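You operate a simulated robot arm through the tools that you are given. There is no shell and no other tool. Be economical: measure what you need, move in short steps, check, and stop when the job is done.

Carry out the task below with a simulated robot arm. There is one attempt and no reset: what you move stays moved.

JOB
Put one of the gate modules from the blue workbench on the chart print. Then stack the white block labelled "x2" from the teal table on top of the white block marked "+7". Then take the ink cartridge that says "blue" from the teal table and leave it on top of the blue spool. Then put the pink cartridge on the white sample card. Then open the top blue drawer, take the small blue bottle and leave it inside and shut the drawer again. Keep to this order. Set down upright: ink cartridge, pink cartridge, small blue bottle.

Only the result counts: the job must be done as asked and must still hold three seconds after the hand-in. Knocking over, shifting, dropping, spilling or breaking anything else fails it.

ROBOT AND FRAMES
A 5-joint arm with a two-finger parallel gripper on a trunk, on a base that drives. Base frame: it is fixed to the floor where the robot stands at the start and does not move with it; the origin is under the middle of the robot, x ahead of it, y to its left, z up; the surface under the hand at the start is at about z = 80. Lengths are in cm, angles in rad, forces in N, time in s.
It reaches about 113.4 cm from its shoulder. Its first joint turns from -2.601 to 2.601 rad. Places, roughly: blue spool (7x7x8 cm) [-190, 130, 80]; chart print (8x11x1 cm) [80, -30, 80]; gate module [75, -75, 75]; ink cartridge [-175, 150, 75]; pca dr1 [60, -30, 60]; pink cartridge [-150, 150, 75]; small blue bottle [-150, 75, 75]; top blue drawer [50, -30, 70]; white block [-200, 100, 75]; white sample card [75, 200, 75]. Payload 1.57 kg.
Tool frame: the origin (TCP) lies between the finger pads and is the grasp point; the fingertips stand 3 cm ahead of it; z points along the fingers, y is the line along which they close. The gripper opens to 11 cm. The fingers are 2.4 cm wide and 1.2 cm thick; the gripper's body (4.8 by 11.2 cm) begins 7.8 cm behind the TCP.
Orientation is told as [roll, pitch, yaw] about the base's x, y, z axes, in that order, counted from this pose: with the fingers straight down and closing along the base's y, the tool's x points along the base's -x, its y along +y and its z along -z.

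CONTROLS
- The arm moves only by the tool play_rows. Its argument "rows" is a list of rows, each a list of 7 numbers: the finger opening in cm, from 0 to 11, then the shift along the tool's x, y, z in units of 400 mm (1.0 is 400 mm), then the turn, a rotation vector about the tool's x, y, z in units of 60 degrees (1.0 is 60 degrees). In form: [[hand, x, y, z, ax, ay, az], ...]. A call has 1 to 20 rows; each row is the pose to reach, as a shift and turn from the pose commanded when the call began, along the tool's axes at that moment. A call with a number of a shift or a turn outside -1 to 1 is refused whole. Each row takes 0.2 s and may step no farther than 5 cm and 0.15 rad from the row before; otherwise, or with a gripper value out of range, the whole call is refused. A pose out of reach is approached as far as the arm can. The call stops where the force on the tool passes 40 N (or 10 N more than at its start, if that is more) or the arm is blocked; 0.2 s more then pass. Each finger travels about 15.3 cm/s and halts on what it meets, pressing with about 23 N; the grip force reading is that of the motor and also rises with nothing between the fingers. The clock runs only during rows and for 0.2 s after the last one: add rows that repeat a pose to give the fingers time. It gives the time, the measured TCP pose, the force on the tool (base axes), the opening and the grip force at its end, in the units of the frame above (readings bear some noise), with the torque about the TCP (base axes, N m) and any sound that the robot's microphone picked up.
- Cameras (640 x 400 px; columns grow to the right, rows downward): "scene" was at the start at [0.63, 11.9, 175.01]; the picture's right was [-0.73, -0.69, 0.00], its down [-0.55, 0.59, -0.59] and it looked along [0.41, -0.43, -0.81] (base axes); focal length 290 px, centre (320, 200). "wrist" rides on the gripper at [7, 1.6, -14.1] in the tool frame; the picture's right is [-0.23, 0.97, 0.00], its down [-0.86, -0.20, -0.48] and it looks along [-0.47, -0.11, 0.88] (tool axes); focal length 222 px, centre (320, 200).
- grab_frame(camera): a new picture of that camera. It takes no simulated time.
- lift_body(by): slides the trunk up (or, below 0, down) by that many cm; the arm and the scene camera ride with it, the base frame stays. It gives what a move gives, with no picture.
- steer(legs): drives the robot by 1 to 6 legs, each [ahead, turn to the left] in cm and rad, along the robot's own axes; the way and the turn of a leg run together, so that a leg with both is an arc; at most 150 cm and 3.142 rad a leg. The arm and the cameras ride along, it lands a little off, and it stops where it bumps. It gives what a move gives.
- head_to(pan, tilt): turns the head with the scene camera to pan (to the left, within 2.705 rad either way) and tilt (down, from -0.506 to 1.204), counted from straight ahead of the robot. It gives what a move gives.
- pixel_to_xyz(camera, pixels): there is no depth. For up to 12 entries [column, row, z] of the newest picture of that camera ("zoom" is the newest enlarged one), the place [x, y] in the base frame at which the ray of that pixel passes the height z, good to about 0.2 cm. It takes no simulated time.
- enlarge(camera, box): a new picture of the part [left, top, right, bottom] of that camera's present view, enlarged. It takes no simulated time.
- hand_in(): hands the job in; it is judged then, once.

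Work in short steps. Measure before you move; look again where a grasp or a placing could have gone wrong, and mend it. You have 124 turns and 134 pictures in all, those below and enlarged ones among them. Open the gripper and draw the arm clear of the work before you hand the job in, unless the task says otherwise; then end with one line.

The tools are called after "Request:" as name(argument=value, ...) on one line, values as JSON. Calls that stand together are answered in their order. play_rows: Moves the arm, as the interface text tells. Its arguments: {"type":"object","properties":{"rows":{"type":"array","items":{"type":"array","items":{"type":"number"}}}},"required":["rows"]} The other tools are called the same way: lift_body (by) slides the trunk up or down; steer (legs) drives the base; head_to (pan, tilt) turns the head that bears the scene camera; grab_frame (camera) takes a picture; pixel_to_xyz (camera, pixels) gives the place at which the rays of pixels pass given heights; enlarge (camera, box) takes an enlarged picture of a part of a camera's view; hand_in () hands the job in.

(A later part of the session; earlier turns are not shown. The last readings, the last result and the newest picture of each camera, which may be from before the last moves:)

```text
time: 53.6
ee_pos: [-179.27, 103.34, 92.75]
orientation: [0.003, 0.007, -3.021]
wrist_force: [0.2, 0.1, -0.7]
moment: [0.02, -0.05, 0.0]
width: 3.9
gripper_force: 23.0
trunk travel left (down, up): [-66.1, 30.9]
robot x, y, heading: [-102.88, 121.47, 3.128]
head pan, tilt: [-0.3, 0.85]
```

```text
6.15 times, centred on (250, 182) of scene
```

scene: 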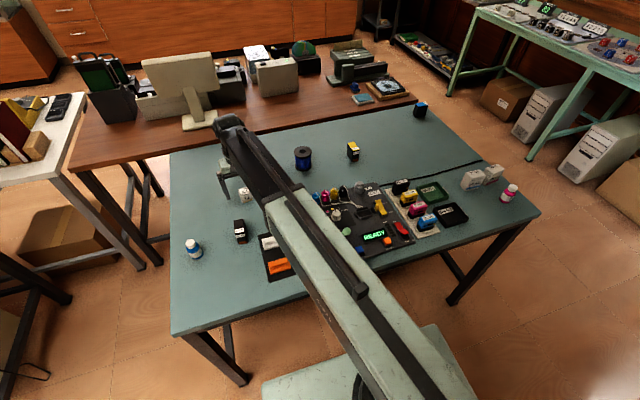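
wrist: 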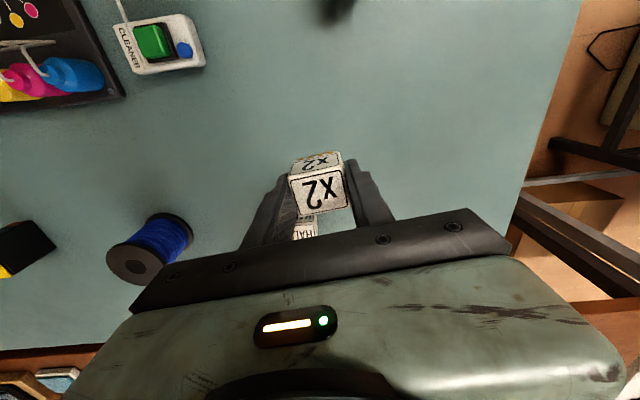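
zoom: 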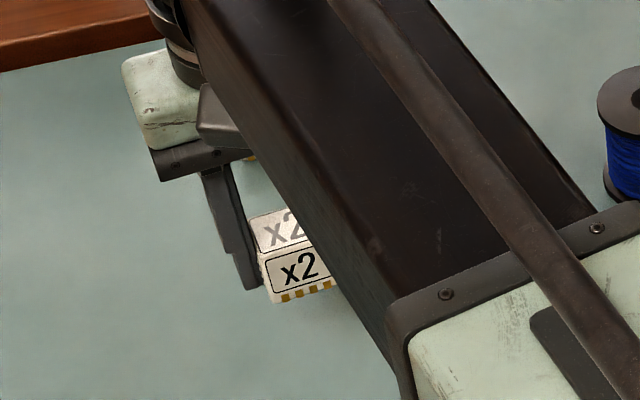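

I raise and shift the arm 15 cm to +y so the wrist camera can see +7 free of the held block.

Request:
lift_body(by=13)

Request:
play_rows(rows=[[2.5, 0, -0.1, 0, 0, 0, 0], [2.5, 0, -0.2, 0, 0, 0, 0], [2.5, 0, -0.3, 0, 0, 0, 0], [2.5, 0, -0.375, 0, 0, 0, 0], [2.5, 0, -0.375, 0, 0, 0, 0], [2.5, 0, -0.375, 0, 0, 0, 0]])

Request:
grab_frame(camera="wrist")

Request:
grab_frame(camera="scene")

```text
time: 55.2
ee_pos: [-179.07, 103.4, 105.68]
orientation: [0.005, 0.005, -3.022]
wrist_force: [0.5, 0.5, -0.8]
moment: [0.03, 0.02, -0.01]
width: 3.9
gripper_force: 22.7
trunk travel left (down, up): [-79.1, 17.9]
robot x, y, heading: [-102.99, 121.45, 3.126]
head pan, tilt: [-0.3, 0.85]
```

```text
time: 56.6
ee_pos: [-181.19, 118.53, 105.77]
orientation: [0.002, 0.007, -3.021]
wrist_force: [0.2, 0.1, -0.2]
moment: [0.03, 0.01, 0.06]
width: 3.92
gripper_force: 23.1
trunk travel left (down, up): [-79.1, 17.9]
robot x, y, heading: [-103.19, 121.34, 3.123]
head pan, tilt: [-0.3, 0.85]
```

```text
94 pictures are left
```

wrist: 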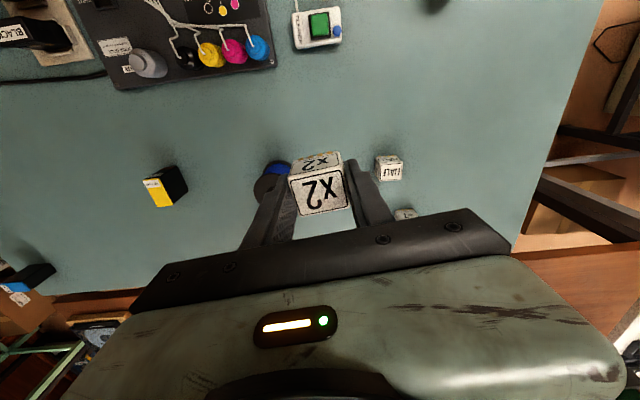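

```text
93 pictures are left
```

scene: 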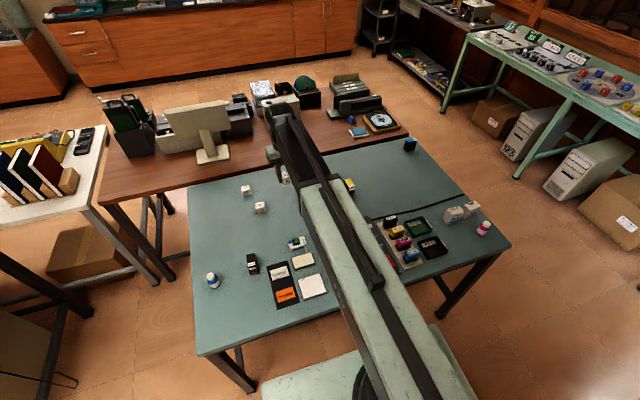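

The scene now sees +7 at (246,190). I retract 8 cm so the wrist sees it too, and enlarge both.

Request:
enlarge(camera="scene", box=[226, 175, 282, 210])

Request:
play_rows(rows=[[2.5, 0.1, 0, 0, 0, 0, 0], [2.5, 0.2, 0, 0, 0, 0, 0], [2.5, 0.2, 0, 0, 0, 0, 0], [2.5, 0.2, 0, 0, 0, 0, 0]])

Request:
grab_frame(camera="wrist")

```text
11.43 times, centred on (254, 192) of scene
```

zoom: 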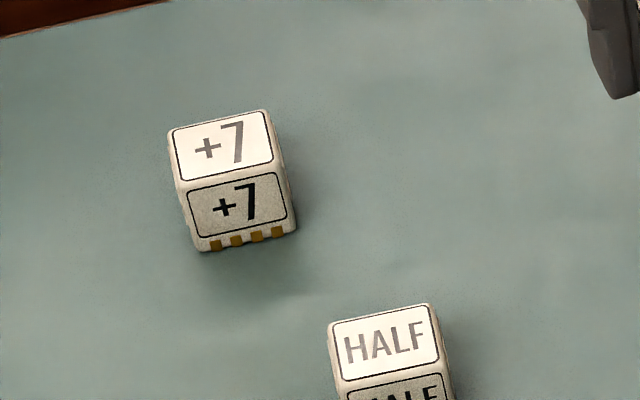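

```text
time: 57.6
ee_pos: [-173.13, 119.38, 105.83]
orientation: [0.004, 0.007, -3.023]
wrist_force: [0.0, 0.0, -0.7]
moment: [0.0, 0.0, 0.01]
width: 3.89
gripper_force: 23.1
trunk travel left (down, up): [-79.1, 17.9]
robot x, y, heading: [-103.06, 121.14, 3.126]
head pan, tilt: [-0.3, 0.85]
```

```text
91 pictures are left
```

wrist: 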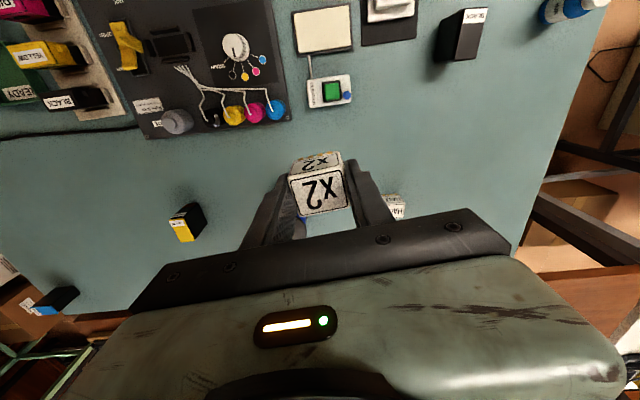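

Retracting went the wrong way for the view; I go forward to x≈-189 instead. I measure +7's top corners in the scene zoom too.

Request:
pixel_to_xyz(camera="zoom", pixels=[[169, 132, 84], [267, 110, 84], [276, 162, 84], [181, 184, 84], [223, 147, 84], [223, 147, 83.8], [383, 341, 84], [202, 251, 80], [296, 231, 80]])

Request:
play_rows(rows=[[2.5, -0.1, 0, 0, 0, 0, 0], [2.5, -0.2, 0, 0, 0, 0, 0], [2.5, -0.3, 0, 0, 0, 0, 0], [2.5, -0.4, 0, 0, 0, 0, 0], [2.5, -0.4, 0, 0, 0, 0, 0], [2.5, -0.4, 0, 0, 0, 0, 0]])

Request:
grab_frame(camera="wrist")

Request:
enlarge(camera="wrist", box=[340, 120, 500, 220])

```text
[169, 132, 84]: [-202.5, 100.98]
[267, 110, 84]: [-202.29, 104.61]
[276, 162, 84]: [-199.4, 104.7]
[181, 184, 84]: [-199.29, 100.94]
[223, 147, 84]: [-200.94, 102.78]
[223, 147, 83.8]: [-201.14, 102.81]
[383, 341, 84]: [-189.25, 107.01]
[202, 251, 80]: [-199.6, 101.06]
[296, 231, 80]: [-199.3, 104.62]
```

```text
time: 59.0
ee_pos: [-188.84, 117.4, 105.77]
orientation: [0.002, 0.007, -3.019]
wrist_force: [0.0, 0.5, -1.4]
moment: [-0.04, -0.01, -0.03]
width: 3.9
gripper_force: 22.6
trunk travel left (down, up): [-79.1, 17.9]
robot x, y, heading: [-103.02, 121.15, 3.125]
head pan, tilt: [-0.3, 0.85]
```

```text
90 pictures are left
```

wrist: 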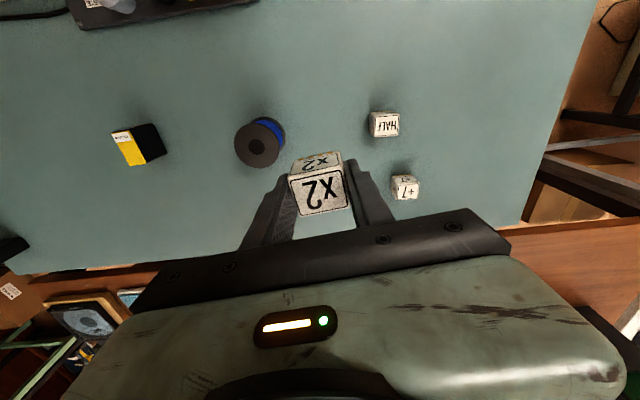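

```text
4.00 times, centred on (420, 170) of wrist
```

zoom: 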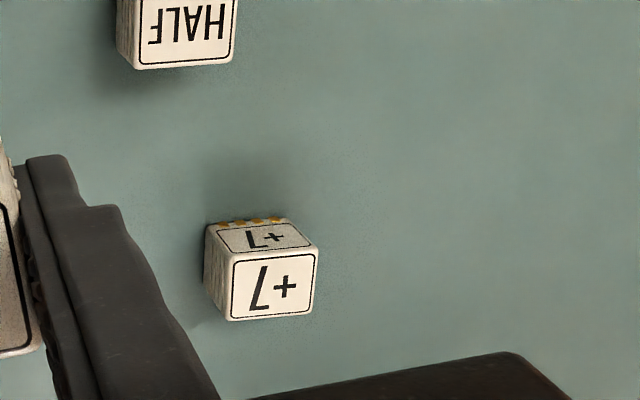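

Request:
pixel_to_xyz(camera="zoom", pixels=[[229, 258, 84], [319, 247, 84], [313, 313, 84], [227, 321, 84], [272, 285, 84], [272, 285, 83.5]])

```text
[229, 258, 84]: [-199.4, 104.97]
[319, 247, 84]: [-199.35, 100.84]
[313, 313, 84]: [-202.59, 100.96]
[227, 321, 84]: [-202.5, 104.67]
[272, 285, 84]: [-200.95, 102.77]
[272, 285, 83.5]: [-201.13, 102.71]
```

Both views agree: +7's top centre (-200.95,102.78), aligned with the axes. I lower to ~96 and move over it.

Request:
lift_body(by=-9)

Request:
play_rows(rows=[[2.5, -0.0687, 0.0652, 0, 0, 0, 0.023], [2.5, -0.1374, 0.1304, 0, 0, 0, 0.046], [2.5, -0.2061, 0.1956, 0, 0, 0, 0.069], [2.5, -0.2748, 0.2608, 0, 0, 0, 0.092], [2.5, -0.3435, 0.326, 0, 0, 0, 0.115], [2.5, -0.3435, 0.326, 0, 0, 0, 0.115], [2.5, -0.3435, 0.326, 0, 0, 0, 0.115]])

```text
time: 60.3
ee_pos: [-188.79, 117.28, 96.77]
orientation: [0.004, 0.008, -3.021]
wrist_force: [0.4, 0.1, -1.3]
moment: [0.01, 0.04, 0.02]
width: 3.93
gripper_force: 22.9
trunk travel left (down, up): [-70.1, 26.9]
robot x, y, heading: [-103.13, 121.27, 3.127]
head pan, tilt: [-0.3, 0.85]
```

```text
time: 61.9
ee_pos: [-195.9, 103.79, 96.73]
orientation: [0.004, 0.006, -3.141]
wrist_force: [0.1, 0.3, 0.0]
moment: [0.0, -0.02, 0.0]
width: 3.91
gripper_force: 22.8
out of reach, approached as far as the arm can: row 4, 5, 6, 7
trunk travel left (down, up): [-70.1, 26.9]
robot x, y, heading: [-102.73, 121.2, 3.129]
head pan, tilt: [-0.3, 0.85]
```

Reach limit here. I raise the tool 8 cm relative to the trunk while extending to gain reach.

Request:
play_rows(rows=[[2.5, 0, 0, -0.1, 0, 0, 0], [2.5, 0, 0, -0.2, 0, 0, 0], [2.5, -0.065, 0.013, -0.25, 0, 0, 0], [2.5, -0.126, 0.025, -0.25, 0, 0, 0], [2.5, -0.126, 0.025, -0.25, 0, 0, 0], [2.5, -0.126, 0.025, -0.25, 0, 0, 0]])

```text
time: 63.3
ee_pos: [-195.69, 103.73, 96.87]
orientation: [0.003, 0.006, -3.142]
wrist_force: [0.1, 0.2, 0.0]
moment: [-0.01, 0.01, 0.0]
width: 3.91
gripper_force: 22.6
out of reach, approached as far as the arm can: row 1, 2, 3, 4, 5, 6
trunk travel left (down, up): [-70.1, 26.9]
robot x, y, heading: [-102.98, 121.1, 3.127]
head pan, tilt: [-0.3, 0.85]
```

I test the vertical freedom: back 5 cm, then raise.

Request:
play_rows(rows=[[2.5, 0.1, 0, 0, 0, 0, 0], [2.5, 0.15, 0, -0.05, 0, 0, 0], [2.5, 0.15, 0, -0.1, 0, 0, 0], [2.5, 0.15, 0, -0.1, 0, 0, 0]])

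```text
time: 64.3
ee_pos: [-189.72, 103.69, 96.76]
orientation: [0.003, 0.008, -3.141]
wrist_force: [-0.7, 0.2, -0.5]
moment: [-0.03, -0.02, 0.0]
width: 3.87
gripper_force: 23.4
out of reach, approached as far as the arm can: row 2, 3, 4
trunk travel left (down, up): [-70.1, 26.9]
robot x, y, heading: [-103.49, 121.34, 3.128]
head pan, tilt: [-0.3, 0.85]
```

The tool height is set by the trunk only, so I must come ~8 cm closer. I check base-to-table clearance from above.

Request:
head_to(pan=0.2, tilt=1.2)

Request:
grab_frame(camera="scene")

```text
time: 65.2
ee_pos: [-189.83, 103.72, 96.76]
orientation: [0.004, 0.009, -3.142]
wrist_force: [0.5, 0.4, -0.4]
moment: [-0.03, 0.0, -0.03]
width: 3.91
gripper_force: 22.8
trunk travel left (down, up): [-70.1, 26.9]
robot x, y, heading: [-102.72, 121.35, 3.125]
head pan, tilt: [0.201, 1.201]
```

```text
88 pictures are left
```

scene: 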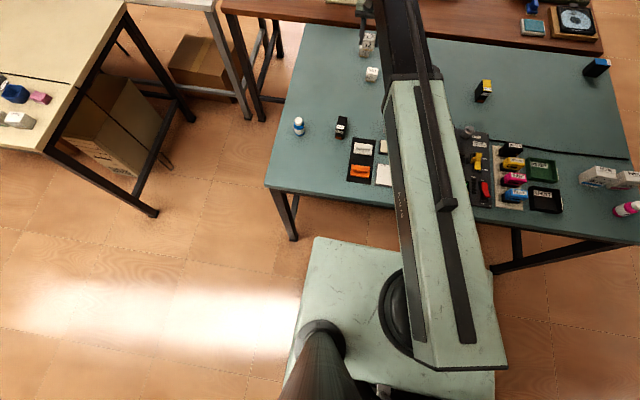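

I drive 6 cm ahead slowly.

Request:
steer(legs=[[6.5, 0]])

```text
time: 66.2
ee_pos: [-196.35, 103.79, 96.77]
orientation: [0.002, 0.007, -3.142]
wrist_force: [0.5, 0.3, -0.9]
moment: [-0.01, 0.01, 0.0]
width: 3.92
gripper_force: 23.0
trunk travel left (down, up): [-70.1, 26.9]
robot x, y, heading: [-109.62, 121.48, 3.129]
head pan, tilt: [0.201, 1.201]
```

Fine, no bump. Now the remaining shift to (-200.95,102.8).

Request:
play_rows(rows=[[2.5, -0.058, 0.0125, 0, 0, 0, 0], [2.5, -0.115, 0.025, 0, 0, 0, 0], [2.5, -0.115, 0.025, 0, 0, 0, 0], [2.5, -0.115, 0.025, 0, 0, 0, 0]])

Request:
lift_body(by=-6)

Request:
grab_frame(camera="wrist")

Request:
head_to(pan=-0.2, tilt=0.85)

Request:
grab_frame(camera="scene")

```text
time: 67.2
ee_pos: [-200.81, 102.71, 96.74]
orientation: [0.001, 0.008, -3.142]
wrist_force: [0.0, -0.9, 0.8]
moment: [-0.02, -0.02, -0.03]
width: 3.91
gripper_force: 22.6
trunk travel left (down, up): [-70.1, 26.9]
robot x, y, heading: [-109.6, 121.41, 3.13]
head pan, tilt: [0.201, 1.201]
```

```text
time: 68.2
ee_pos: [-200.68, 102.77, 90.78]
orientation: [0.001, 0.006, -3.142]
wrist_force: [-0.5, -0.1, -0.6]
moment: [-0.03, 0.02, -0.01]
width: 3.91
gripper_force: 23.3
trunk travel left (down, up): [-64.1, 32.9]
robot x, y, heading: [-109.68, 121.61, 3.126]
head pan, tilt: [0.201, 1.201]
```

```text
87 pictures are left
```

wrist: 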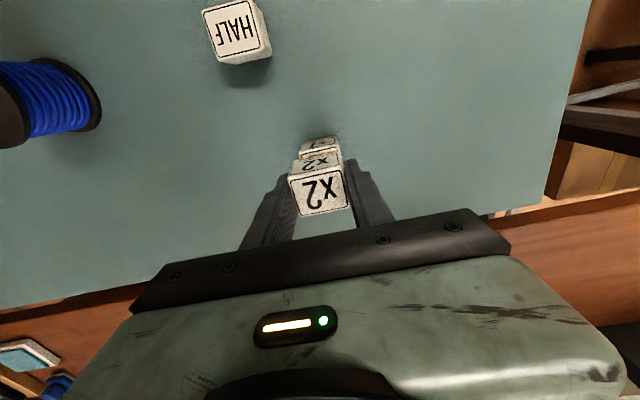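

```text
time: 69.0
ee_pos: [-200.71, 102.82, 90.81]
orientation: [0.003, 0.009, -3.141]
wrist_force: [-0.2, 0.4, -0.2]
moment: [0.01, 0.02, 0.01]
width: 3.89
gripper_force: 22.5
trunk travel left (down, up): [-64.1, 32.9]
robot x, y, heading: [-109.83, 121.48, 3.131]
head pan, tilt: [-0.201, 0.85]
```

```text
86 pictures are left
```

scene: 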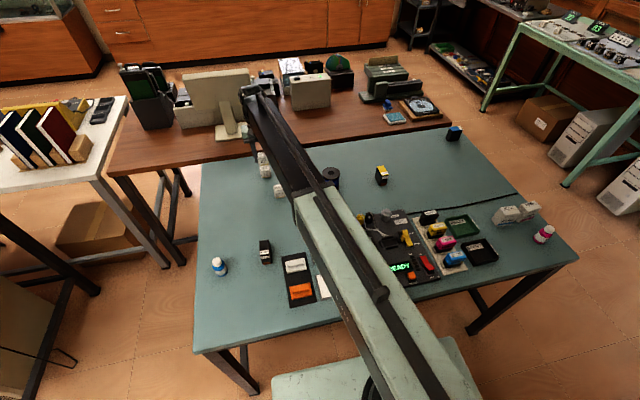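

Aligned by columns; I shift 0.3 cm further and lower to just above +7.

Request:
play_rows(rows=[[2.5, -0.0075, 0, 0, 0, 0, 0], [2.5, -0.0075, 0, 0, 0, 0, 0]])

Request:
lift_body(by=-2.5)

Request:
enlarge(camera="wrist", box=[260, 110, 400, 230])

Request:
enlarge(camera="scene", box=[230, 130, 310, 200])

```text
time: 69.7
ee_pos: [-201.22, 102.92, 90.79]
orientation: [0.0, 0.007, -3.141]
wrist_force: [-0.2, -0.6, -0.7]
moment: [-0.01, -0.01, 0.01]
width: 3.9
gripper_force: 22.9
trunk travel left (down, up): [-64.1, 32.9]
robot x, y, heading: [-109.47, 121.25, 3.122]
head pan, tilt: [-0.201, 0.85]
```

```text
time: 70.4
ee_pos: [-201.0, 102.82, 88.25]
orientation: [0.001, 0.007, -3.142]
wrist_force: [0.2, -0.1, -0.6]
moment: [0.01, 0.02, 0.01]
width: 3.9
gripper_force: 22.5
trunk travel left (down, up): [-61.6, 35.4]
robot x, y, heading: [-109.5, 121.62, 3.128]
head pan, tilt: [-0.201, 0.85]
```

```text
3.33 times, centred on (330, 170) of wrist
```

zoom: 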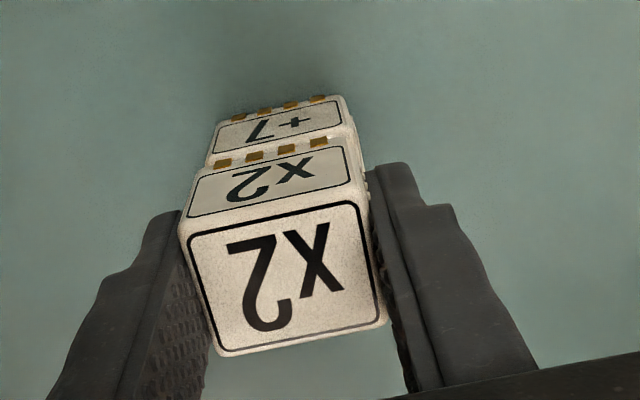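

```text
5.71 times, centred on (270, 165) of scene
```

zoom: 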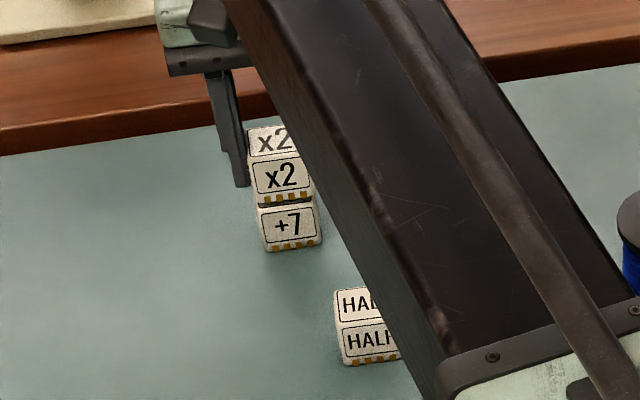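

Well aligned with a small gap. I lower stepwise until contact.

Request:
lift_body(by=-0.4)

Request:
lift_body(by=-0.3)

```text
time: 70.9
ee_pos: [-201.16, 102.82, 87.79]
orientation: [0.003, 0.01, -3.142]
wrist_force: [0.7, -0.2, -0.5]
moment: [0.01, 0.01, 0.0]
width: 3.92
gripper_force: 23.1
trunk travel left (down, up): [-61.2, 35.8]
robot x, y, heading: [-109.81, 121.25, 3.13]
head pan, tilt: [-0.201, 0.85]
```

```text
time: 71.4
ee_pos: [-200.96, 102.83, 87.72]
orientation: [0.002, 0.006, -3.141]
wrist_force: [-4.9, -1.8, 17.2]
moment: [-0.05, 0.21, 0.01]
width: 3.88
gripper_force: 23.1
trunk travel left (down, up): [-60.9, 36.1]
robot x, y, heading: [-109.53, 121.45, 3.122]
head pan, tilt: [-0.201, 0.85]
```

Contact. I ease up 0.2, open, and raise.

Request:
lift_body(by=0.2)

Request:
play_rows(rows=[[5.5, 0, 0, 0, 0, 0, 0], [8, 0, 0, 0, 0, 0, 0], [8, 0, 0, 0, 0, 0, 0]])

Request:
lift_body(by=22)

Request:
enlarge(camera="wrist", box=[200, 60, 440, 210])

```text
time: 71.9
ee_pos: [-201.02, 102.9, 87.81]
orientation: [0.002, 0.009, -3.141]
wrist_force: [0.4, 0.0, -0.4]
moment: [0.0, 0.01, -0.01]
width: 3.87
gripper_force: 22.9
trunk travel left (down, up): [-61.1, 35.9]
robot x, y, heading: [-109.52, 121.36, 3.123]
head pan, tilt: [-0.201, 0.85]
```

```text
time: 72.7
ee_pos: [-201.21, 102.84, 87.69]
orientation: [0.002, 0.01, -3.141]
wrist_force: [0.5, -0.2, -0.3]
moment: [0.0, 0.02, -0.01]
width: 8.01
gripper_force: 0.1
trunk travel left (down, up): [-61.1, 35.9]
robot x, y, heading: [-109.32, 121.4, 3.128]
head pan, tilt: [-0.201, 0.85]
```

```text
time: 75.1
ee_pos: [-201.06, 102.85, 109.66]
orientation: [0.001, 0.008, -3.141]
wrist_force: [0.9, 0.3, -0.8]
moment: [-0.01, 0.0, 0.0]
width: 8.0
gripper_force: 0.2
trunk travel left (down, up): [-83.1, 13.9]
robot x, y, heading: [-109.34, 121.07, 3.126]
head pan, tilt: [-0.201, 0.85]
```

```text
2.67 times, centred on (320, 135) of wrist
```

zoom: 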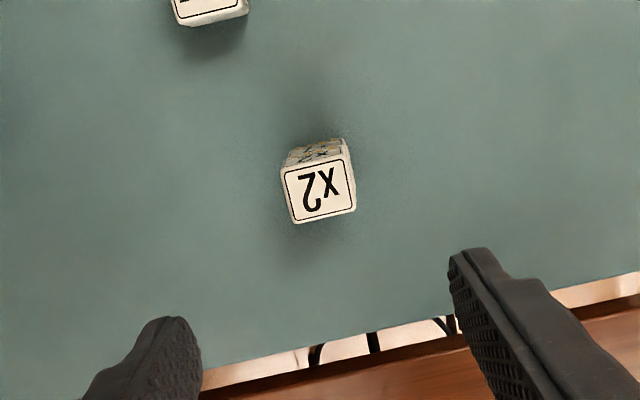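

x2 stands on +7. Next the BLUE ink cartridge near (-207,188): I look to the right for floor space by the table's end.

Request:
head_to(pan=-0.75, tilt=0.75)

Request:
grab_frame(camera="scene")

```text
time: 76.0
ee_pos: [-201.05, 102.79, 109.7]
orientation: [0.001, 0.008, -3.14]
wrist_force: [-0.5, 0.3, -0.1]
moment: [-0.01, 0.0, 0.01]
width: 8.01
gripper_force: 0.0
trunk travel left (down, up): [-83.1, 13.9]
robot x, y, heading: [-109.69, 121.3, 3.127]
head pan, tilt: [-0.75, 0.75]
```

```text
82 pictures are left
```

scene: 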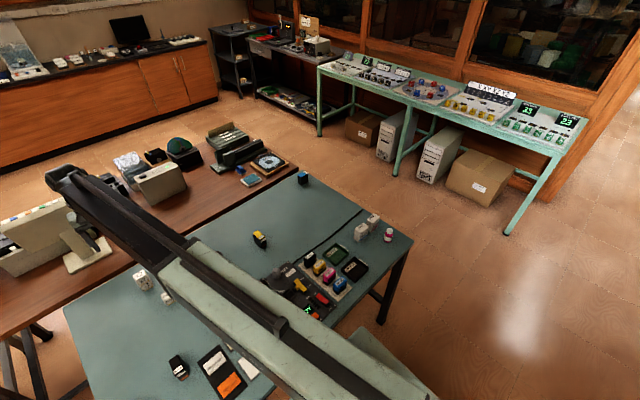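

Request:
pixel_to_xyz(camera="scene", pixels=[[303, 177, 84], [303, 183, 80], [508, 234, 0], [395, 175, 0], [380, 324, 0], [414, 241, 80], [316, 165, 80], [360, 230, 84], [354, 267, 83], [319, 135, 0], [345, 287, 83], [480, 205, 0]])

Request:
enlarge(camera="scene", box=[280, 160, 330, 195])

```text
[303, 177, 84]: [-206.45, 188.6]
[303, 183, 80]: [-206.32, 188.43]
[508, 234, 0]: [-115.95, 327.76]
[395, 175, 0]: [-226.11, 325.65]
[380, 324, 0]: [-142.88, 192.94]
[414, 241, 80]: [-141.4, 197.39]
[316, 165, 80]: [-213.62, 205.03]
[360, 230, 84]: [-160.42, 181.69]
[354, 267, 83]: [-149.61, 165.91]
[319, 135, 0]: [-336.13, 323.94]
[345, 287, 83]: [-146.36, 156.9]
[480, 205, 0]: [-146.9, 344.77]
```

```text
11.43 times, centred on (305, 178) of scene
```

zoom: 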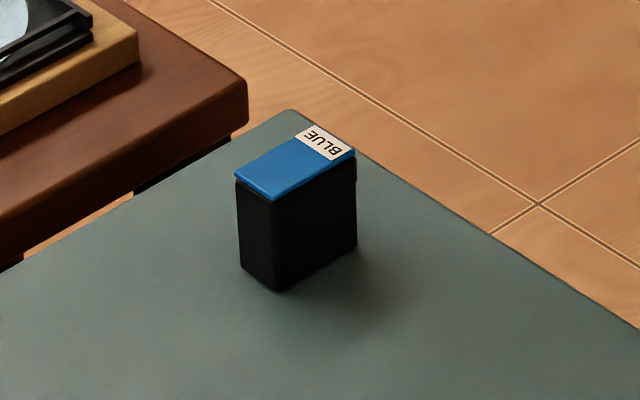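

The cartridge stands at (-206.4,188.5); the aisle at the table's end (y 205–325) is free. I retract the arm, then drive round to (-195,262) facing -y.

Request:
play_rows(rows=[[8, 0.12, 0, 0, 0, 0, 0], [8, 0.24, 0, 0, 0, 0, 0], [8, 0.36, 0, 0, 0, 0, 0], [8, 0.48, 0, 0, 0, 0, 0], [8, 0.6, 0, 0, 0, 0, 0], [8, 0.72, 0, 0, 0, 0, 0], [8, 0.8, 0, 0, 0, 0, 0], [8, 0.8, 0, 0, 0, 0, 0]])

Request:
steer(legs=[[-25, 0], [0, -1.556], [141, 0], [0, 1.57], [110, 0], [0, 1.57]])

Request:
head_to(pan=0, tilt=0.9)

Request:
grab_frame(camera="scene")

```text
time: 77.8
ee_pos: [-168.94, 103.15, 109.71]
orientation: [0.002, 0.005, -3.141]
wrist_force: [0.4, -0.1, 0.4]
moment: [-0.01, 0.0, 0.0]
width: 8.0
gripper_force: 0.1
trunk travel left (down, up): [-83.1, 13.9]
robot x, y, heading: [-109.62, 121.73, 3.127]
head pan, tilt: [-0.75, 0.75]
```

```text
time: 103.2
ee_pos: [-169.4, 207.49, 109.76]
orientation: [0.002, 0.009, -1.546]
wrist_force: [-0.3, -1.1, 0.5]
moment: [0.03, -0.02, 0.03]
width: 8.02
gripper_force: 0.0
trunk travel left (down, up): [-83.1, 13.9]
robot x, y, heading: [-190.03, 266.4, -1.568]
head pan, tilt: [-0.75, 0.75]
```

```text
time: 104.3
ee_pos: [-169.38, 207.64, 109.76]
orientation: [0.001, 0.006, -1.543]
wrist_force: [0.3, -0.1, 0.1]
moment: [-0.06, -0.03, 0.02]
width: 7.99
gripper_force: 0.1
trunk travel left (down, up): [-83.1, 13.9]
robot x, y, heading: [-190.29, 266.32, -1.565]
head pan, tilt: [0.0, 0.901]
```

```text
80 pictures are left
```

scene: 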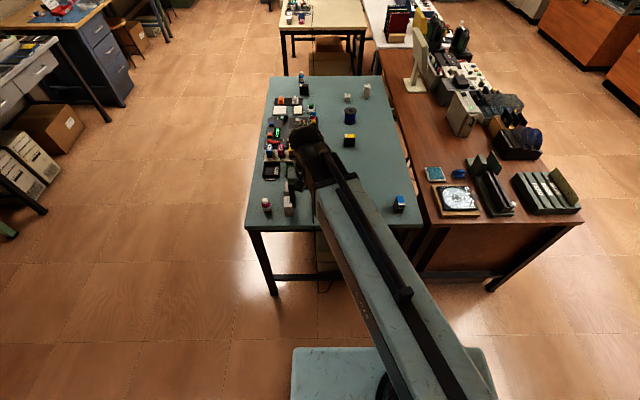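

I swing the arm over the cartridge, at height.

Request:
play_rows(rows=[[8, -0.045, -0.1, 0, 0, 0, 0], [8, -0.09, -0.2, 0, 0, 0, 0], [8, -0.14, -0.3, 0, 0, 0, 0], [8, -0.19, -0.4, 0, 0, 0, 0], [8, -0.24, -0.5, 0, 0, 0, 0], [8, -0.29, -0.6, 0, 0, 0, 0], [8, -0.34, -0.7, 0, 0, 0, 0], [8, -0.39, -0.8, 0, 0, 0, 0], [8, -0.42, -0.9, 0, 0, 0, 0], [8, -0.451, -0.937, 0, 0, 0, 0], [8, -0.451, -0.937, 0, 0, 0, 0]])

Request:
lift_body(by=-8)

Request:
grab_frame(camera="wrist")

```text
time: 106.7
ee_pos: [-206.44, 188.54, 109.62]
orientation: [0.002, 0.007, -1.544]
wrist_force: [-0.2, 0.2, -0.6]
moment: [0.02, 0.01, 0.01]
width: 7.97
gripper_force: 0.1
trunk travel left (down, up): [-83.1, 13.9]
robot x, y, heading: [-190.38, 266.71, -1.569]
head pan, tilt: [0.0, 0.901]
```

```text
time: 107.9
ee_pos: [-206.25, 188.51, 101.78]
orientation: [0.003, 0.009, -1.545]
wrist_force: [0.3, 0.6, -0.3]
moment: [0.02, 0.02, 0.01]
width: 7.99
gripper_force: 0.0
trunk travel left (down, up): [-75.1, 21.9]
robot x, y, heading: [-189.82, 266.46, -1.572]
head pan, tilt: [0.0, 0.901]
```

```text
79 pictures are left
```

wrist: 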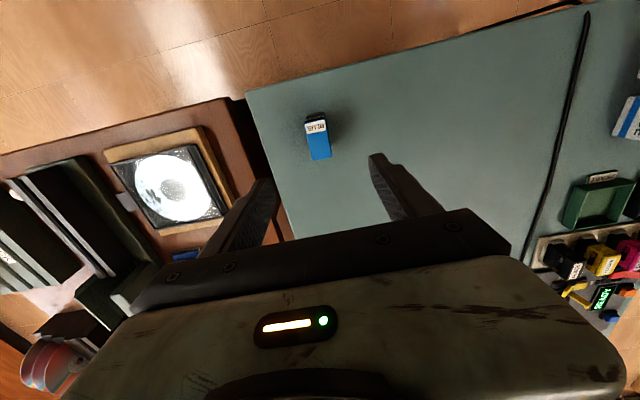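

Request:
enlarge(camera="wrist", box=[270, 85, 370, 185])

Request:
enlarge(camera="scene", box=[370, 180, 430, 225])

```text
4.00 times, centred on (320, 135) of wrist
```

zoom: 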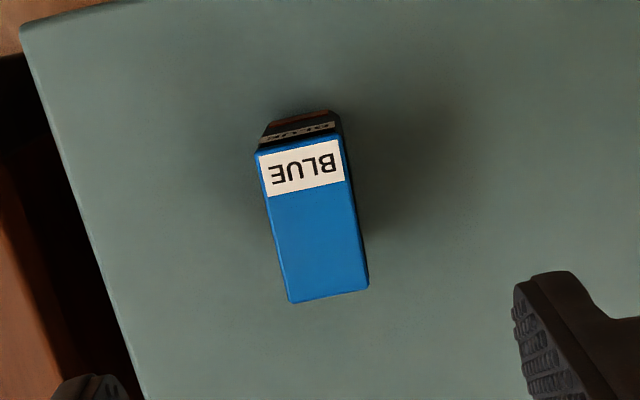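

```text
8.89 times, centred on (400, 202) of scene
```

zoom: 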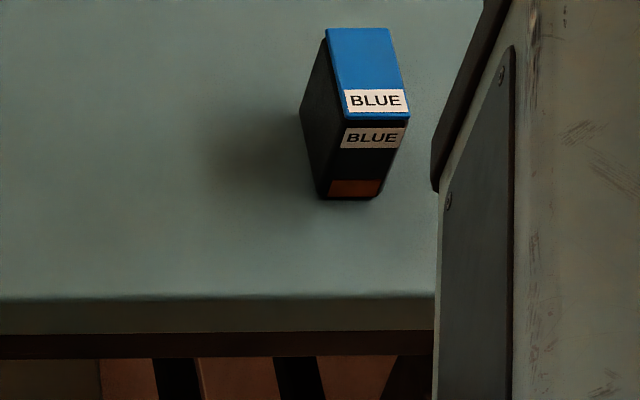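

Request:
pixel_to_xyz(camera="wrist", pixels=[[303.75, 123.25, 87], [325.25, 118.75, 87], [332.25, 157.25, 87], [313, 160.75, 87], [318.25, 140.25, 87], [318.25, 140.25, 85]])

Request:
pixel_to_xyz(camera="zoom", pixels=[[327, 29, 87], [389, 29, 87], [408, 115, 87], [347, 117, 87], [368, 72, 87], [368, 72, 85], [321, 198, 80], [379, 198, 80]])

```text
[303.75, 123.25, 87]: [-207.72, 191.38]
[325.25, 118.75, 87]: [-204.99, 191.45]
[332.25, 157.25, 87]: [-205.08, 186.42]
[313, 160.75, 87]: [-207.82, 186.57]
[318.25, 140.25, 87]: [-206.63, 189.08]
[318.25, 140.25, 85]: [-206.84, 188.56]
```

```text
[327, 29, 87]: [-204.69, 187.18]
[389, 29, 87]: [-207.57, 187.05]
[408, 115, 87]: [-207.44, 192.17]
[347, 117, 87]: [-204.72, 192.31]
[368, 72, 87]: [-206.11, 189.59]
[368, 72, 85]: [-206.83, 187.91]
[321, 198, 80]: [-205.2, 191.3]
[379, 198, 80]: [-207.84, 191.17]
```

BLUE cartridge: centre (-206.4,189.1), 2.75×5.1 cm, top z≈86.4, aligned. I align and descend to TCP 84.2.

Request:
play_rows(rows=[[8, 0.0138, -0.004, 0, 0, 0, 0.025], [8, 0.0138, -0.004, 0, 0, 0, 0.025]])

Request:
lift_body(by=-12)

Request:
grab_frame(camera="wrist")

```text
time: 108.5
ee_pos: [-206.68, 189.14, 101.73]
orientation: [0.003, 0.009, -1.572]
wrist_force: [-0.6, -1.1, 0.5]
moment: [0.03, -0.01, 0.0]
width: 8.02
gripper_force: 0.1
trunk travel left (down, up): [-75.1, 21.9]
robot x, y, heading: [-190.08, 266.59, -1.567]
head pan, tilt: [0.0, 0.901]
```

```text
time: 110.0
ee_pos: [-206.62, 189.22, 89.76]
orientation: [0.001, 0.01, -1.57]
wrist_force: [0.5, -0.1, 0.0]
moment: [-0.01, 0.0, 0.04]
width: 8.0
gripper_force: 0.0
trunk travel left (down, up): [-63.1, 33.9]
robot x, y, heading: [-190.46, 266.21, -1.565]
head pan, tilt: [0.0, 0.901]
```

```text
76 pictures are left
```

wrist: 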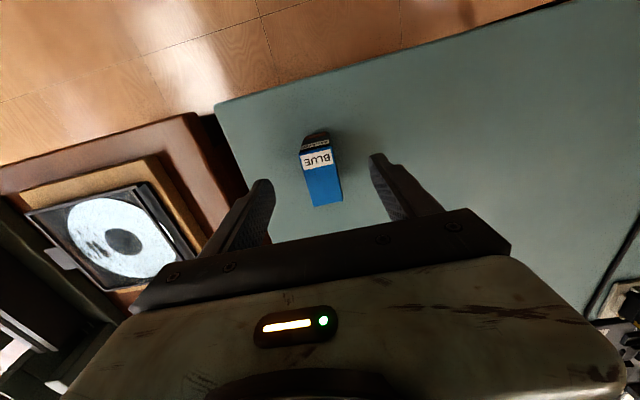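

Centred. Descend 5.5 cm, close, and lift.

Request:
lift_body(by=-5.5)

Request:
play_rows(rows=[[1.5, 0, 0, 0, 0, 0, 0], [1.5, 0, 0, 0, 0, 0, 0], [1.5, 0, 0, 0, 0, 0, 0], [1.5, 0, 0, 0, 0, 0, 0]])

Request:
lift_body(by=25)

Request:
grab_frame(camera="wrist")

```text
time: 110.9
ee_pos: [-206.68, 189.24, 84.2]
orientation: [0.002, 0.01, -1.57]
wrist_force: [0.1, 0.4, 0.2]
moment: [0.04, 0.02, 0.02]
width: 8.01
gripper_force: 0.0
trunk travel left (down, up): [-57.6, 39.4]
robot x, y, heading: [-190.1, 266.31, -1.565]
head pan, tilt: [0.0, 0.901]
```

```text
time: 111.9
ee_pos: [-206.63, 189.13, 84.34]
orientation: [0.003, 0.006, -1.572]
wrist_force: [-0.1, -0.1, 0.5]
moment: [-0.01, 0.03, 0.0]
width: 2.93
gripper_force: 22.9
trunk travel left (down, up): [-57.6, 39.4]
robot x, y, heading: [-190.09, 266.42, -1.569]
head pan, tilt: [0.0, 0.901]
```

```text
time: 114.5
ee_pos: [-206.61, 189.19, 109.26]
orientation: [0.002, 0.008, -1.572]
wrist_force: [-0.1, -0.5, -0.2]
moment: [0.0, 0.0, -0.01]
width: 2.93
gripper_force: 22.8
trunk travel left (down, up): [-82.6, 14.4]
robot x, y, heading: [-189.95, 266.57, -1.567]
head pan, tilt: [0.0, 0.901]
```

```text
75 pictures are left
```

wrist: 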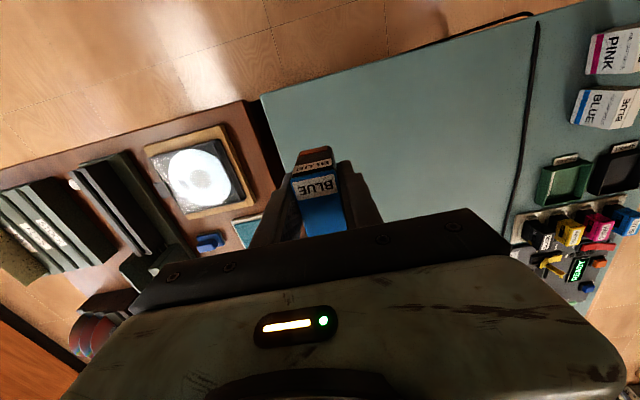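

Held (2.93 cm). I retract the arm and drive back to the table's front at about (-107,138).

Request:
play_rows(rows=[[1.5, 0.1, 0.03, 0, 0, 0, 0], [1.5, 0.2, 0.06, 0, 0, 0, 0], [1.5, 0.3, 0.09, 0, 0, 0, 0], [1.5, 0.4, 0.12, 0, 0, 0, 0], [1.5, 0.45, 0.15, 0, 0, 0, 0], [1.5, 0.45, 0.15, 0, 0, 0, 0]])

Request:
steer(legs=[[0, 1.567], [105, 0], [0, -1.57], [128, 0], [0, -1.57], [20, 0]])

Request:
head_to(pan=0, tilt=0.85)

Request:
grab_frame(camera="scene")

```text
time: 115.9
ee_pos: [-200.68, 207.04, 109.18]
orientation: [0.002, 0.008, -1.571]
wrist_force: [0.0, 0.8, 0.2]
moment: [0.0, -0.01, 0.04]
width: 2.92
gripper_force: 23.6
trunk travel left (down, up): [-82.6, 14.4]
robot x, y, heading: [-190.49, 266.64, -1.569]
head pan, tilt: [0.0, 0.901]
```

```text
time: 140.0
ee_pos: [-171.72, 151.32, 109.19]
orientation: [0.001, 0.009, 3.088]
wrist_force: [-0.7, -0.2, -1.6]
moment: [-0.02, -0.03, 0.0]
width: 2.92
gripper_force: 23.0
trunk travel left (down, up): [-82.6, 14.4]
robot x, y, heading: [-112.98, 136.84, 3.085]
head pan, tilt: [0.0, 0.901]
```

```text
time: 140.6
ee_pos: [-171.47, 151.18, 109.19]
orientation: [0.001, 0.009, 3.089]
wrist_force: [0.0, -0.5, -0.3]
moment: [0.0, 0.0, 0.01]
width: 2.92
gripper_force: 22.7
trunk travel left (down, up): [-82.6, 14.4]
robot x, y, heading: [-112.75, 136.48, 3.083]
head pan, tilt: [0.0, 0.85]
```

```text
74 pictures are left
```

scene: 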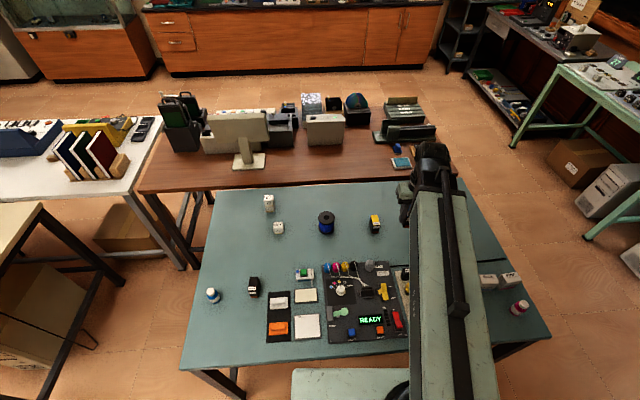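

Spool at (326,222) is in clear view; I enlarge and measure its top flange.

Request:
enlarge(camera="scene", box=[306, 200, 346, 240])

```text
10.00 times, centred on (326, 220) of scene
```

zoom: 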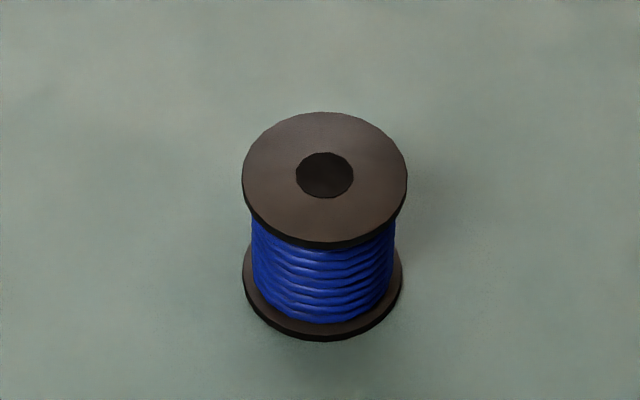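

Request:
pixel_to_xyz(camera="zoom", pixels=[[325, 176, 88], [325, 176, 87], [242, 176, 88], [407, 176, 88], [325, 112, 88], [325, 241, 88], [322, 341, 80], [243, 270, 80.4], [402, 270, 80.4]])

```text
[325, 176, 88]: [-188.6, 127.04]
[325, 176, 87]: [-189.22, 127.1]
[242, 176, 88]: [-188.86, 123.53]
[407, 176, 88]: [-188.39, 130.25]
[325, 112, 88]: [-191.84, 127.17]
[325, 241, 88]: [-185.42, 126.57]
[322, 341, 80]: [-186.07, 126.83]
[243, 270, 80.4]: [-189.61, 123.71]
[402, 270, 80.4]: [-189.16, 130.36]
```

Spool centre ≈(-189.1,127.0), top z≈88. I move the cartridge over it.

Request:
play_rows(rows=[[1.5, -0.058, 0.09, 0, 0, 0, 0], [1.5, -0.116, 0.179, 0, 0, 0, 0], [1.5, -0.174, 0.269, 0, 0, 0, 0], [1.5, -0.233, 0.358, 0, 0, 0, 0], [1.5, -0.291, 0.448, 0, 0, 0, 0], [1.5, -0.349, 0.538, 0, 0, 0, 0], [1.5, -0.4075, 0.6275, 0, 0, 0, 0], [1.5, -0.4075, 0.6275, 0, 0, 0, 0], [1.5, -0.4075, 0.6275, 0, 0, 0, 0]])

Request:
lift_body(by=-13.5)

Request:
grab_frame(camera="wrist")

Request:
head_to(pan=-0.1, tilt=0.8)

Request:
grab_frame(camera="scene")

```text
time: 142.6
ee_pos: [-188.99, 127.07, 109.28]
orientation: [0.001, 0.007, 3.088]
wrist_force: [0.1, -0.5, -0.4]
moment: [0.01, 0.01, -0.01]
width: 2.93
gripper_force: 22.8
trunk travel left (down, up): [-82.6, 14.4]
robot x, y, heading: [-112.88, 136.67, 3.08]
head pan, tilt: [0.0, 0.85]
```

```text
time: 144.2
ee_pos: [-189.06, 127.1, 95.67]
orientation: [0.001, 0.008, 3.089]
wrist_force: [-0.5, -0.6, -0.1]
moment: [0.01, 0.02, 0.0]
width: 2.95
gripper_force: 23.5
trunk travel left (down, up): [-69.1, 27.9]
robot x, y, heading: [-113.34, 136.76, 3.081]
head pan, tilt: [0.0, 0.85]
```

```text
72 pictures are left
```

wrist: 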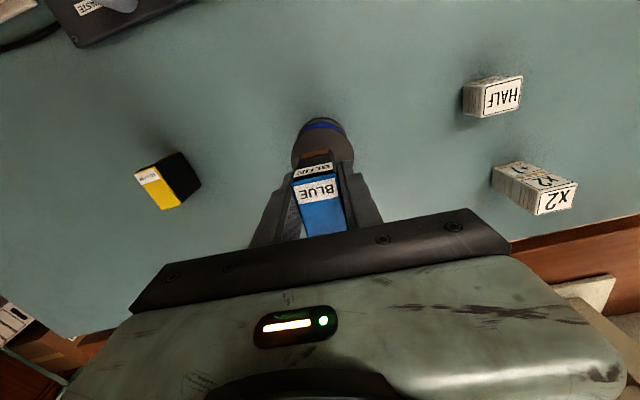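

```text
time: 144.9
ee_pos: [-189.04, 127.06, 95.89]
orientation: [0.002, 0.008, 3.089]
wrist_force: [-1.2, 0.4, -0.2]
moment: [0.01, -0.02, -0.01]
width: 2.92
gripper_force: 23.3
trunk travel left (down, up): [-69.1, 27.9]
robot x, y, heading: [-113.14, 136.3, 3.078]
head pan, tilt: [-0.099, 0.799]
```

```text
71 pictures are left
```

scene: 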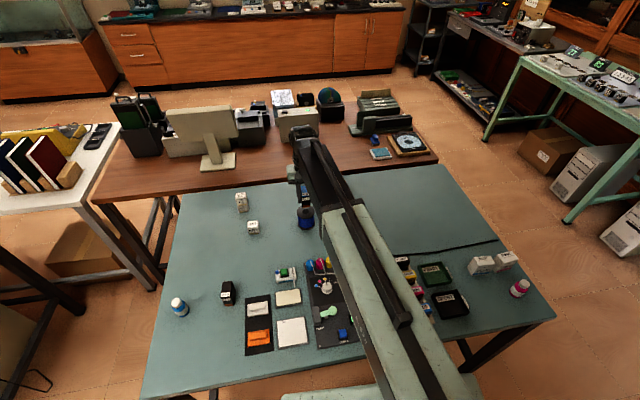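

It lies over the spool. I lower 2.8 cm and check closely.

Request:
lift_body(by=-2.8)

Request:
enlarge(camera="scene", box=[275, 165, 345, 235])

Request:
enlarge(camera="wrist", box=[260, 90, 400, 240])

```text
time: 145.6
ee_pos: [-189.0, 127.16, 92.97]
orientation: [0.003, 0.006, 3.09]
wrist_force: [0.1, 0.1, -0.8]
moment: [0.03, 0.01, -0.04]
width: 2.93
gripper_force: 23.2
trunk travel left (down, up): [-66.3, 30.7]
robot x, y, heading: [-112.89, 136.77, 3.077]
head pan, tilt: [-0.099, 0.799]
```

```text
5.71 times, centred on (310, 200) of scene
```

zoom: 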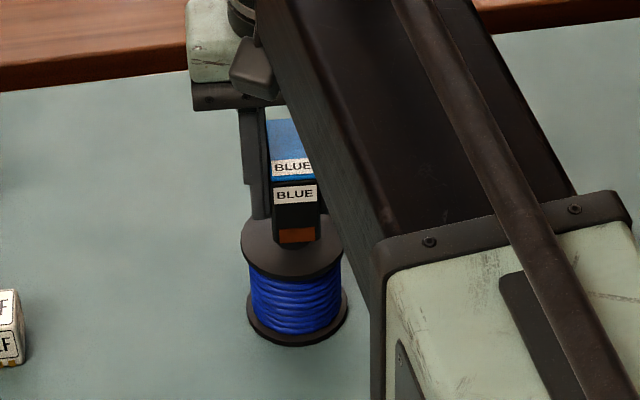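

```text
2.67 times, centred on (330, 165) of wrist
```

zoom: 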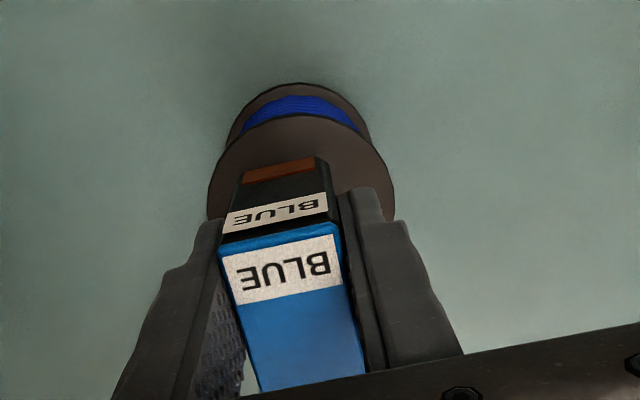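

I re-enlarge the scene to measure cartridge bottom vs flange.

Request:
enlarge(camera="scene", box=[280, 180, 340, 230])

```text
8.00 times, centred on (310, 205) of scene
```

zoom: 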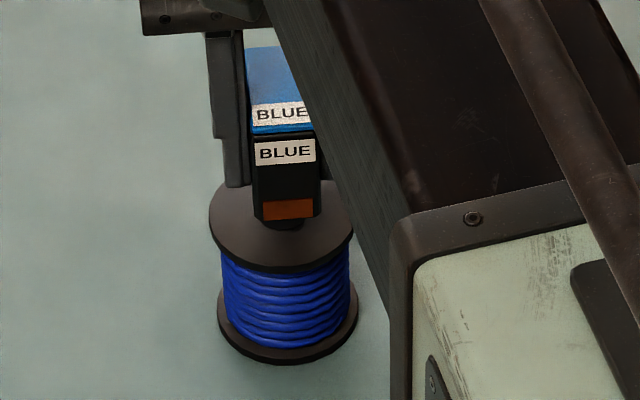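

Request:
pixel_to_xyz(camera="zoom", pixels=[[291, 222, 88.6], [255, 217, 88.6], [321, 213, 88.6], [283, 266, 88], [210, 213, 88], [352, 222, 88], [290, 364, 80], [218, 300, 80.4], [358, 300, 80.4]])

```text
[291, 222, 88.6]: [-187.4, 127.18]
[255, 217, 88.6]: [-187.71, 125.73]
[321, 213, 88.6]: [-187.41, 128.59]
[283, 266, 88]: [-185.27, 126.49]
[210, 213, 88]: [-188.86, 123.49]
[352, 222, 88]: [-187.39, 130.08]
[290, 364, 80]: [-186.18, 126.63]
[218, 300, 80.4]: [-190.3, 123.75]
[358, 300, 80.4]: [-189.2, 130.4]
```

The cartridge sits ~0.7 cm too far in -x on the flange; I shift +0.6 cm and lower to contact.

Request:
play_rows(rows=[[1.5, 0.015, 0.003, 0, 0, 0, 0], [1.5, 0.015, 0.003, 0, 0, 0, 0]])

Request:
lift_body(by=-0.4)

Request:
lift_body(by=-0.3)

```text
time: 146.2
ee_pos: [-188.52, 126.92, 92.96]
orientation: [0.002, 0.008, 3.088]
wrist_force: [-0.3, -0.3, 0.1]
moment: [0.0, 0.02, -0.04]
width: 2.94
gripper_force: 22.6
trunk travel left (down, up): [-66.3, 30.7]
robot x, y, heading: [-112.8, 136.84, 3.076]
head pan, tilt: [-0.099, 0.799]
```

```text
time: 146.8
ee_pos: [-188.42, 126.97, 92.57]
orientation: [0.002, 0.008, 3.09]
wrist_force: [-0.9, 0.4, 0.0]
moment: [-0.02, -0.02, 0.0]
width: 2.95
gripper_force: 23.3
trunk travel left (down, up): [-65.9, 31.1]
robot x, y, heading: [-112.54, 137.06, 3.081]
head pan, tilt: [-0.099, 0.799]
```

```text
time: 147.3
ee_pos: [-188.4, 126.92, 92.29]
orientation: [0.002, 0.01, 3.088]
wrist_force: [0.5, 0.3, -0.2]
moment: [0.01, 0.02, -0.01]
width: 2.93
gripper_force: 23.2
trunk travel left (down, up): [-65.6, 31.4]
robot x, y, heading: [-112.89, 136.79, 3.077]
head pan, tilt: [-0.099, 0.799]
```

Request:
lift_body(by=-0.25)

Request:
enlarge(camera="scene", box=[280, 180, 340, 230])

```text
time: 147.8
ee_pos: [-188.56, 126.88, 91.95]
orientation: [0.002, 0.009, 3.088]
wrist_force: [0.2, 0.1, -0.4]
moment: [-0.02, 0.03, 0.0]
width: 2.94
gripper_force: 22.6
trunk travel left (down, up): [-65.3, 31.7]
robot x, y, heading: [-113.08, 136.66, 3.083]
head pan, tilt: [-0.099, 0.799]
```

```text
8.00 times, centred on (310, 205) of scene
```

zoom: 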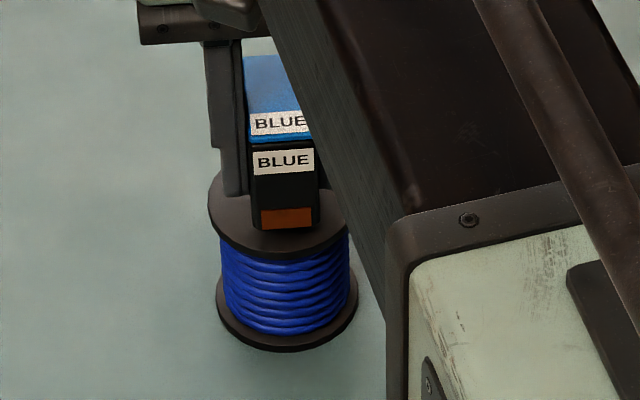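

No contact yet; continue in 0.25 steps.

Request:
lift_body(by=-0.25)

Request:
lift_body(by=-0.2)

```text
time: 148.3
ee_pos: [-188.43, 126.92, 91.82]
orientation: [0.001, 0.009, 3.088]
wrist_force: [-0.1, 0.2, -0.3]
moment: [0.02, 0.01, -0.02]
width: 2.94
gripper_force: 23.1
trunk travel left (down, up): [-65.1, 31.9]
robot x, y, heading: [-112.72, 136.74, 3.079]
head pan, tilt: [-0.099, 0.799]
```

```text
time: 148.8
ee_pos: [-188.39, 126.86, 91.7]
orientation: [0.002, 0.008, 3.09]
wrist_force: [-0.4, 0.4, -1.2]
moment: [-0.04, -0.01, -0.01]
width: 2.93
gripper_force: 22.9
trunk travel left (down, up): [-64.9, 32.1]
robot x, y, heading: [-113.08, 136.92, 3.08]
head pan, tilt: [-0.099, 0.799]
```

Request:
lift_body(by=-0.2)

Request:
lift_body(by=-0.2)

Request:
enlarge(camera="scene", box=[290, 190, 330, 225])

```text
time: 149.4
ee_pos: [-188.43, 126.99, 91.33]
orientation: [0.002, 0.008, 3.089]
wrist_force: [-0.1, 0.2, -0.4]
moment: [0.0, -0.01, -0.01]
width: 2.92
gripper_force: 22.5
trunk travel left (down, up): [-64.7, 32.3]
robot x, y, heading: [-112.98, 136.54, 3.081]
head pan, tilt: [-0.099, 0.799]
```

```text
time: 149.9
ee_pos: [-188.39, 126.86, 91.23]
orientation: [0.002, 0.007, 3.088]
wrist_force: [-3.7, -1.0, 15.1]
moment: [0.02, 0.24, 0.01]
width: 2.92
gripper_force: 23.0
trunk travel left (down, up): [-64.5, 32.5]
robot x, y, heading: [-113.0, 136.81, 3.082]
head pan, tilt: [-0.099, 0.799]
```

```text
11.43 times, centred on (310, 208) of scene
```

zoom: 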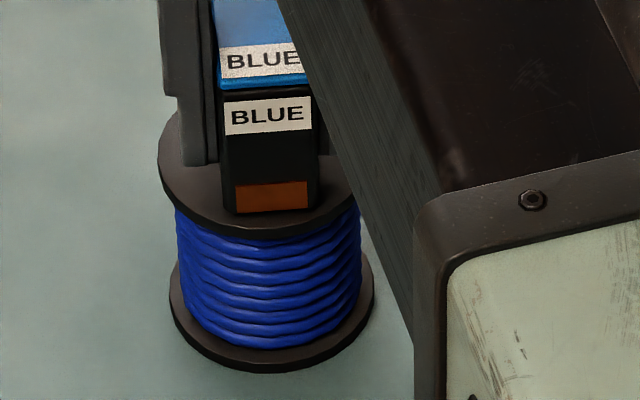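

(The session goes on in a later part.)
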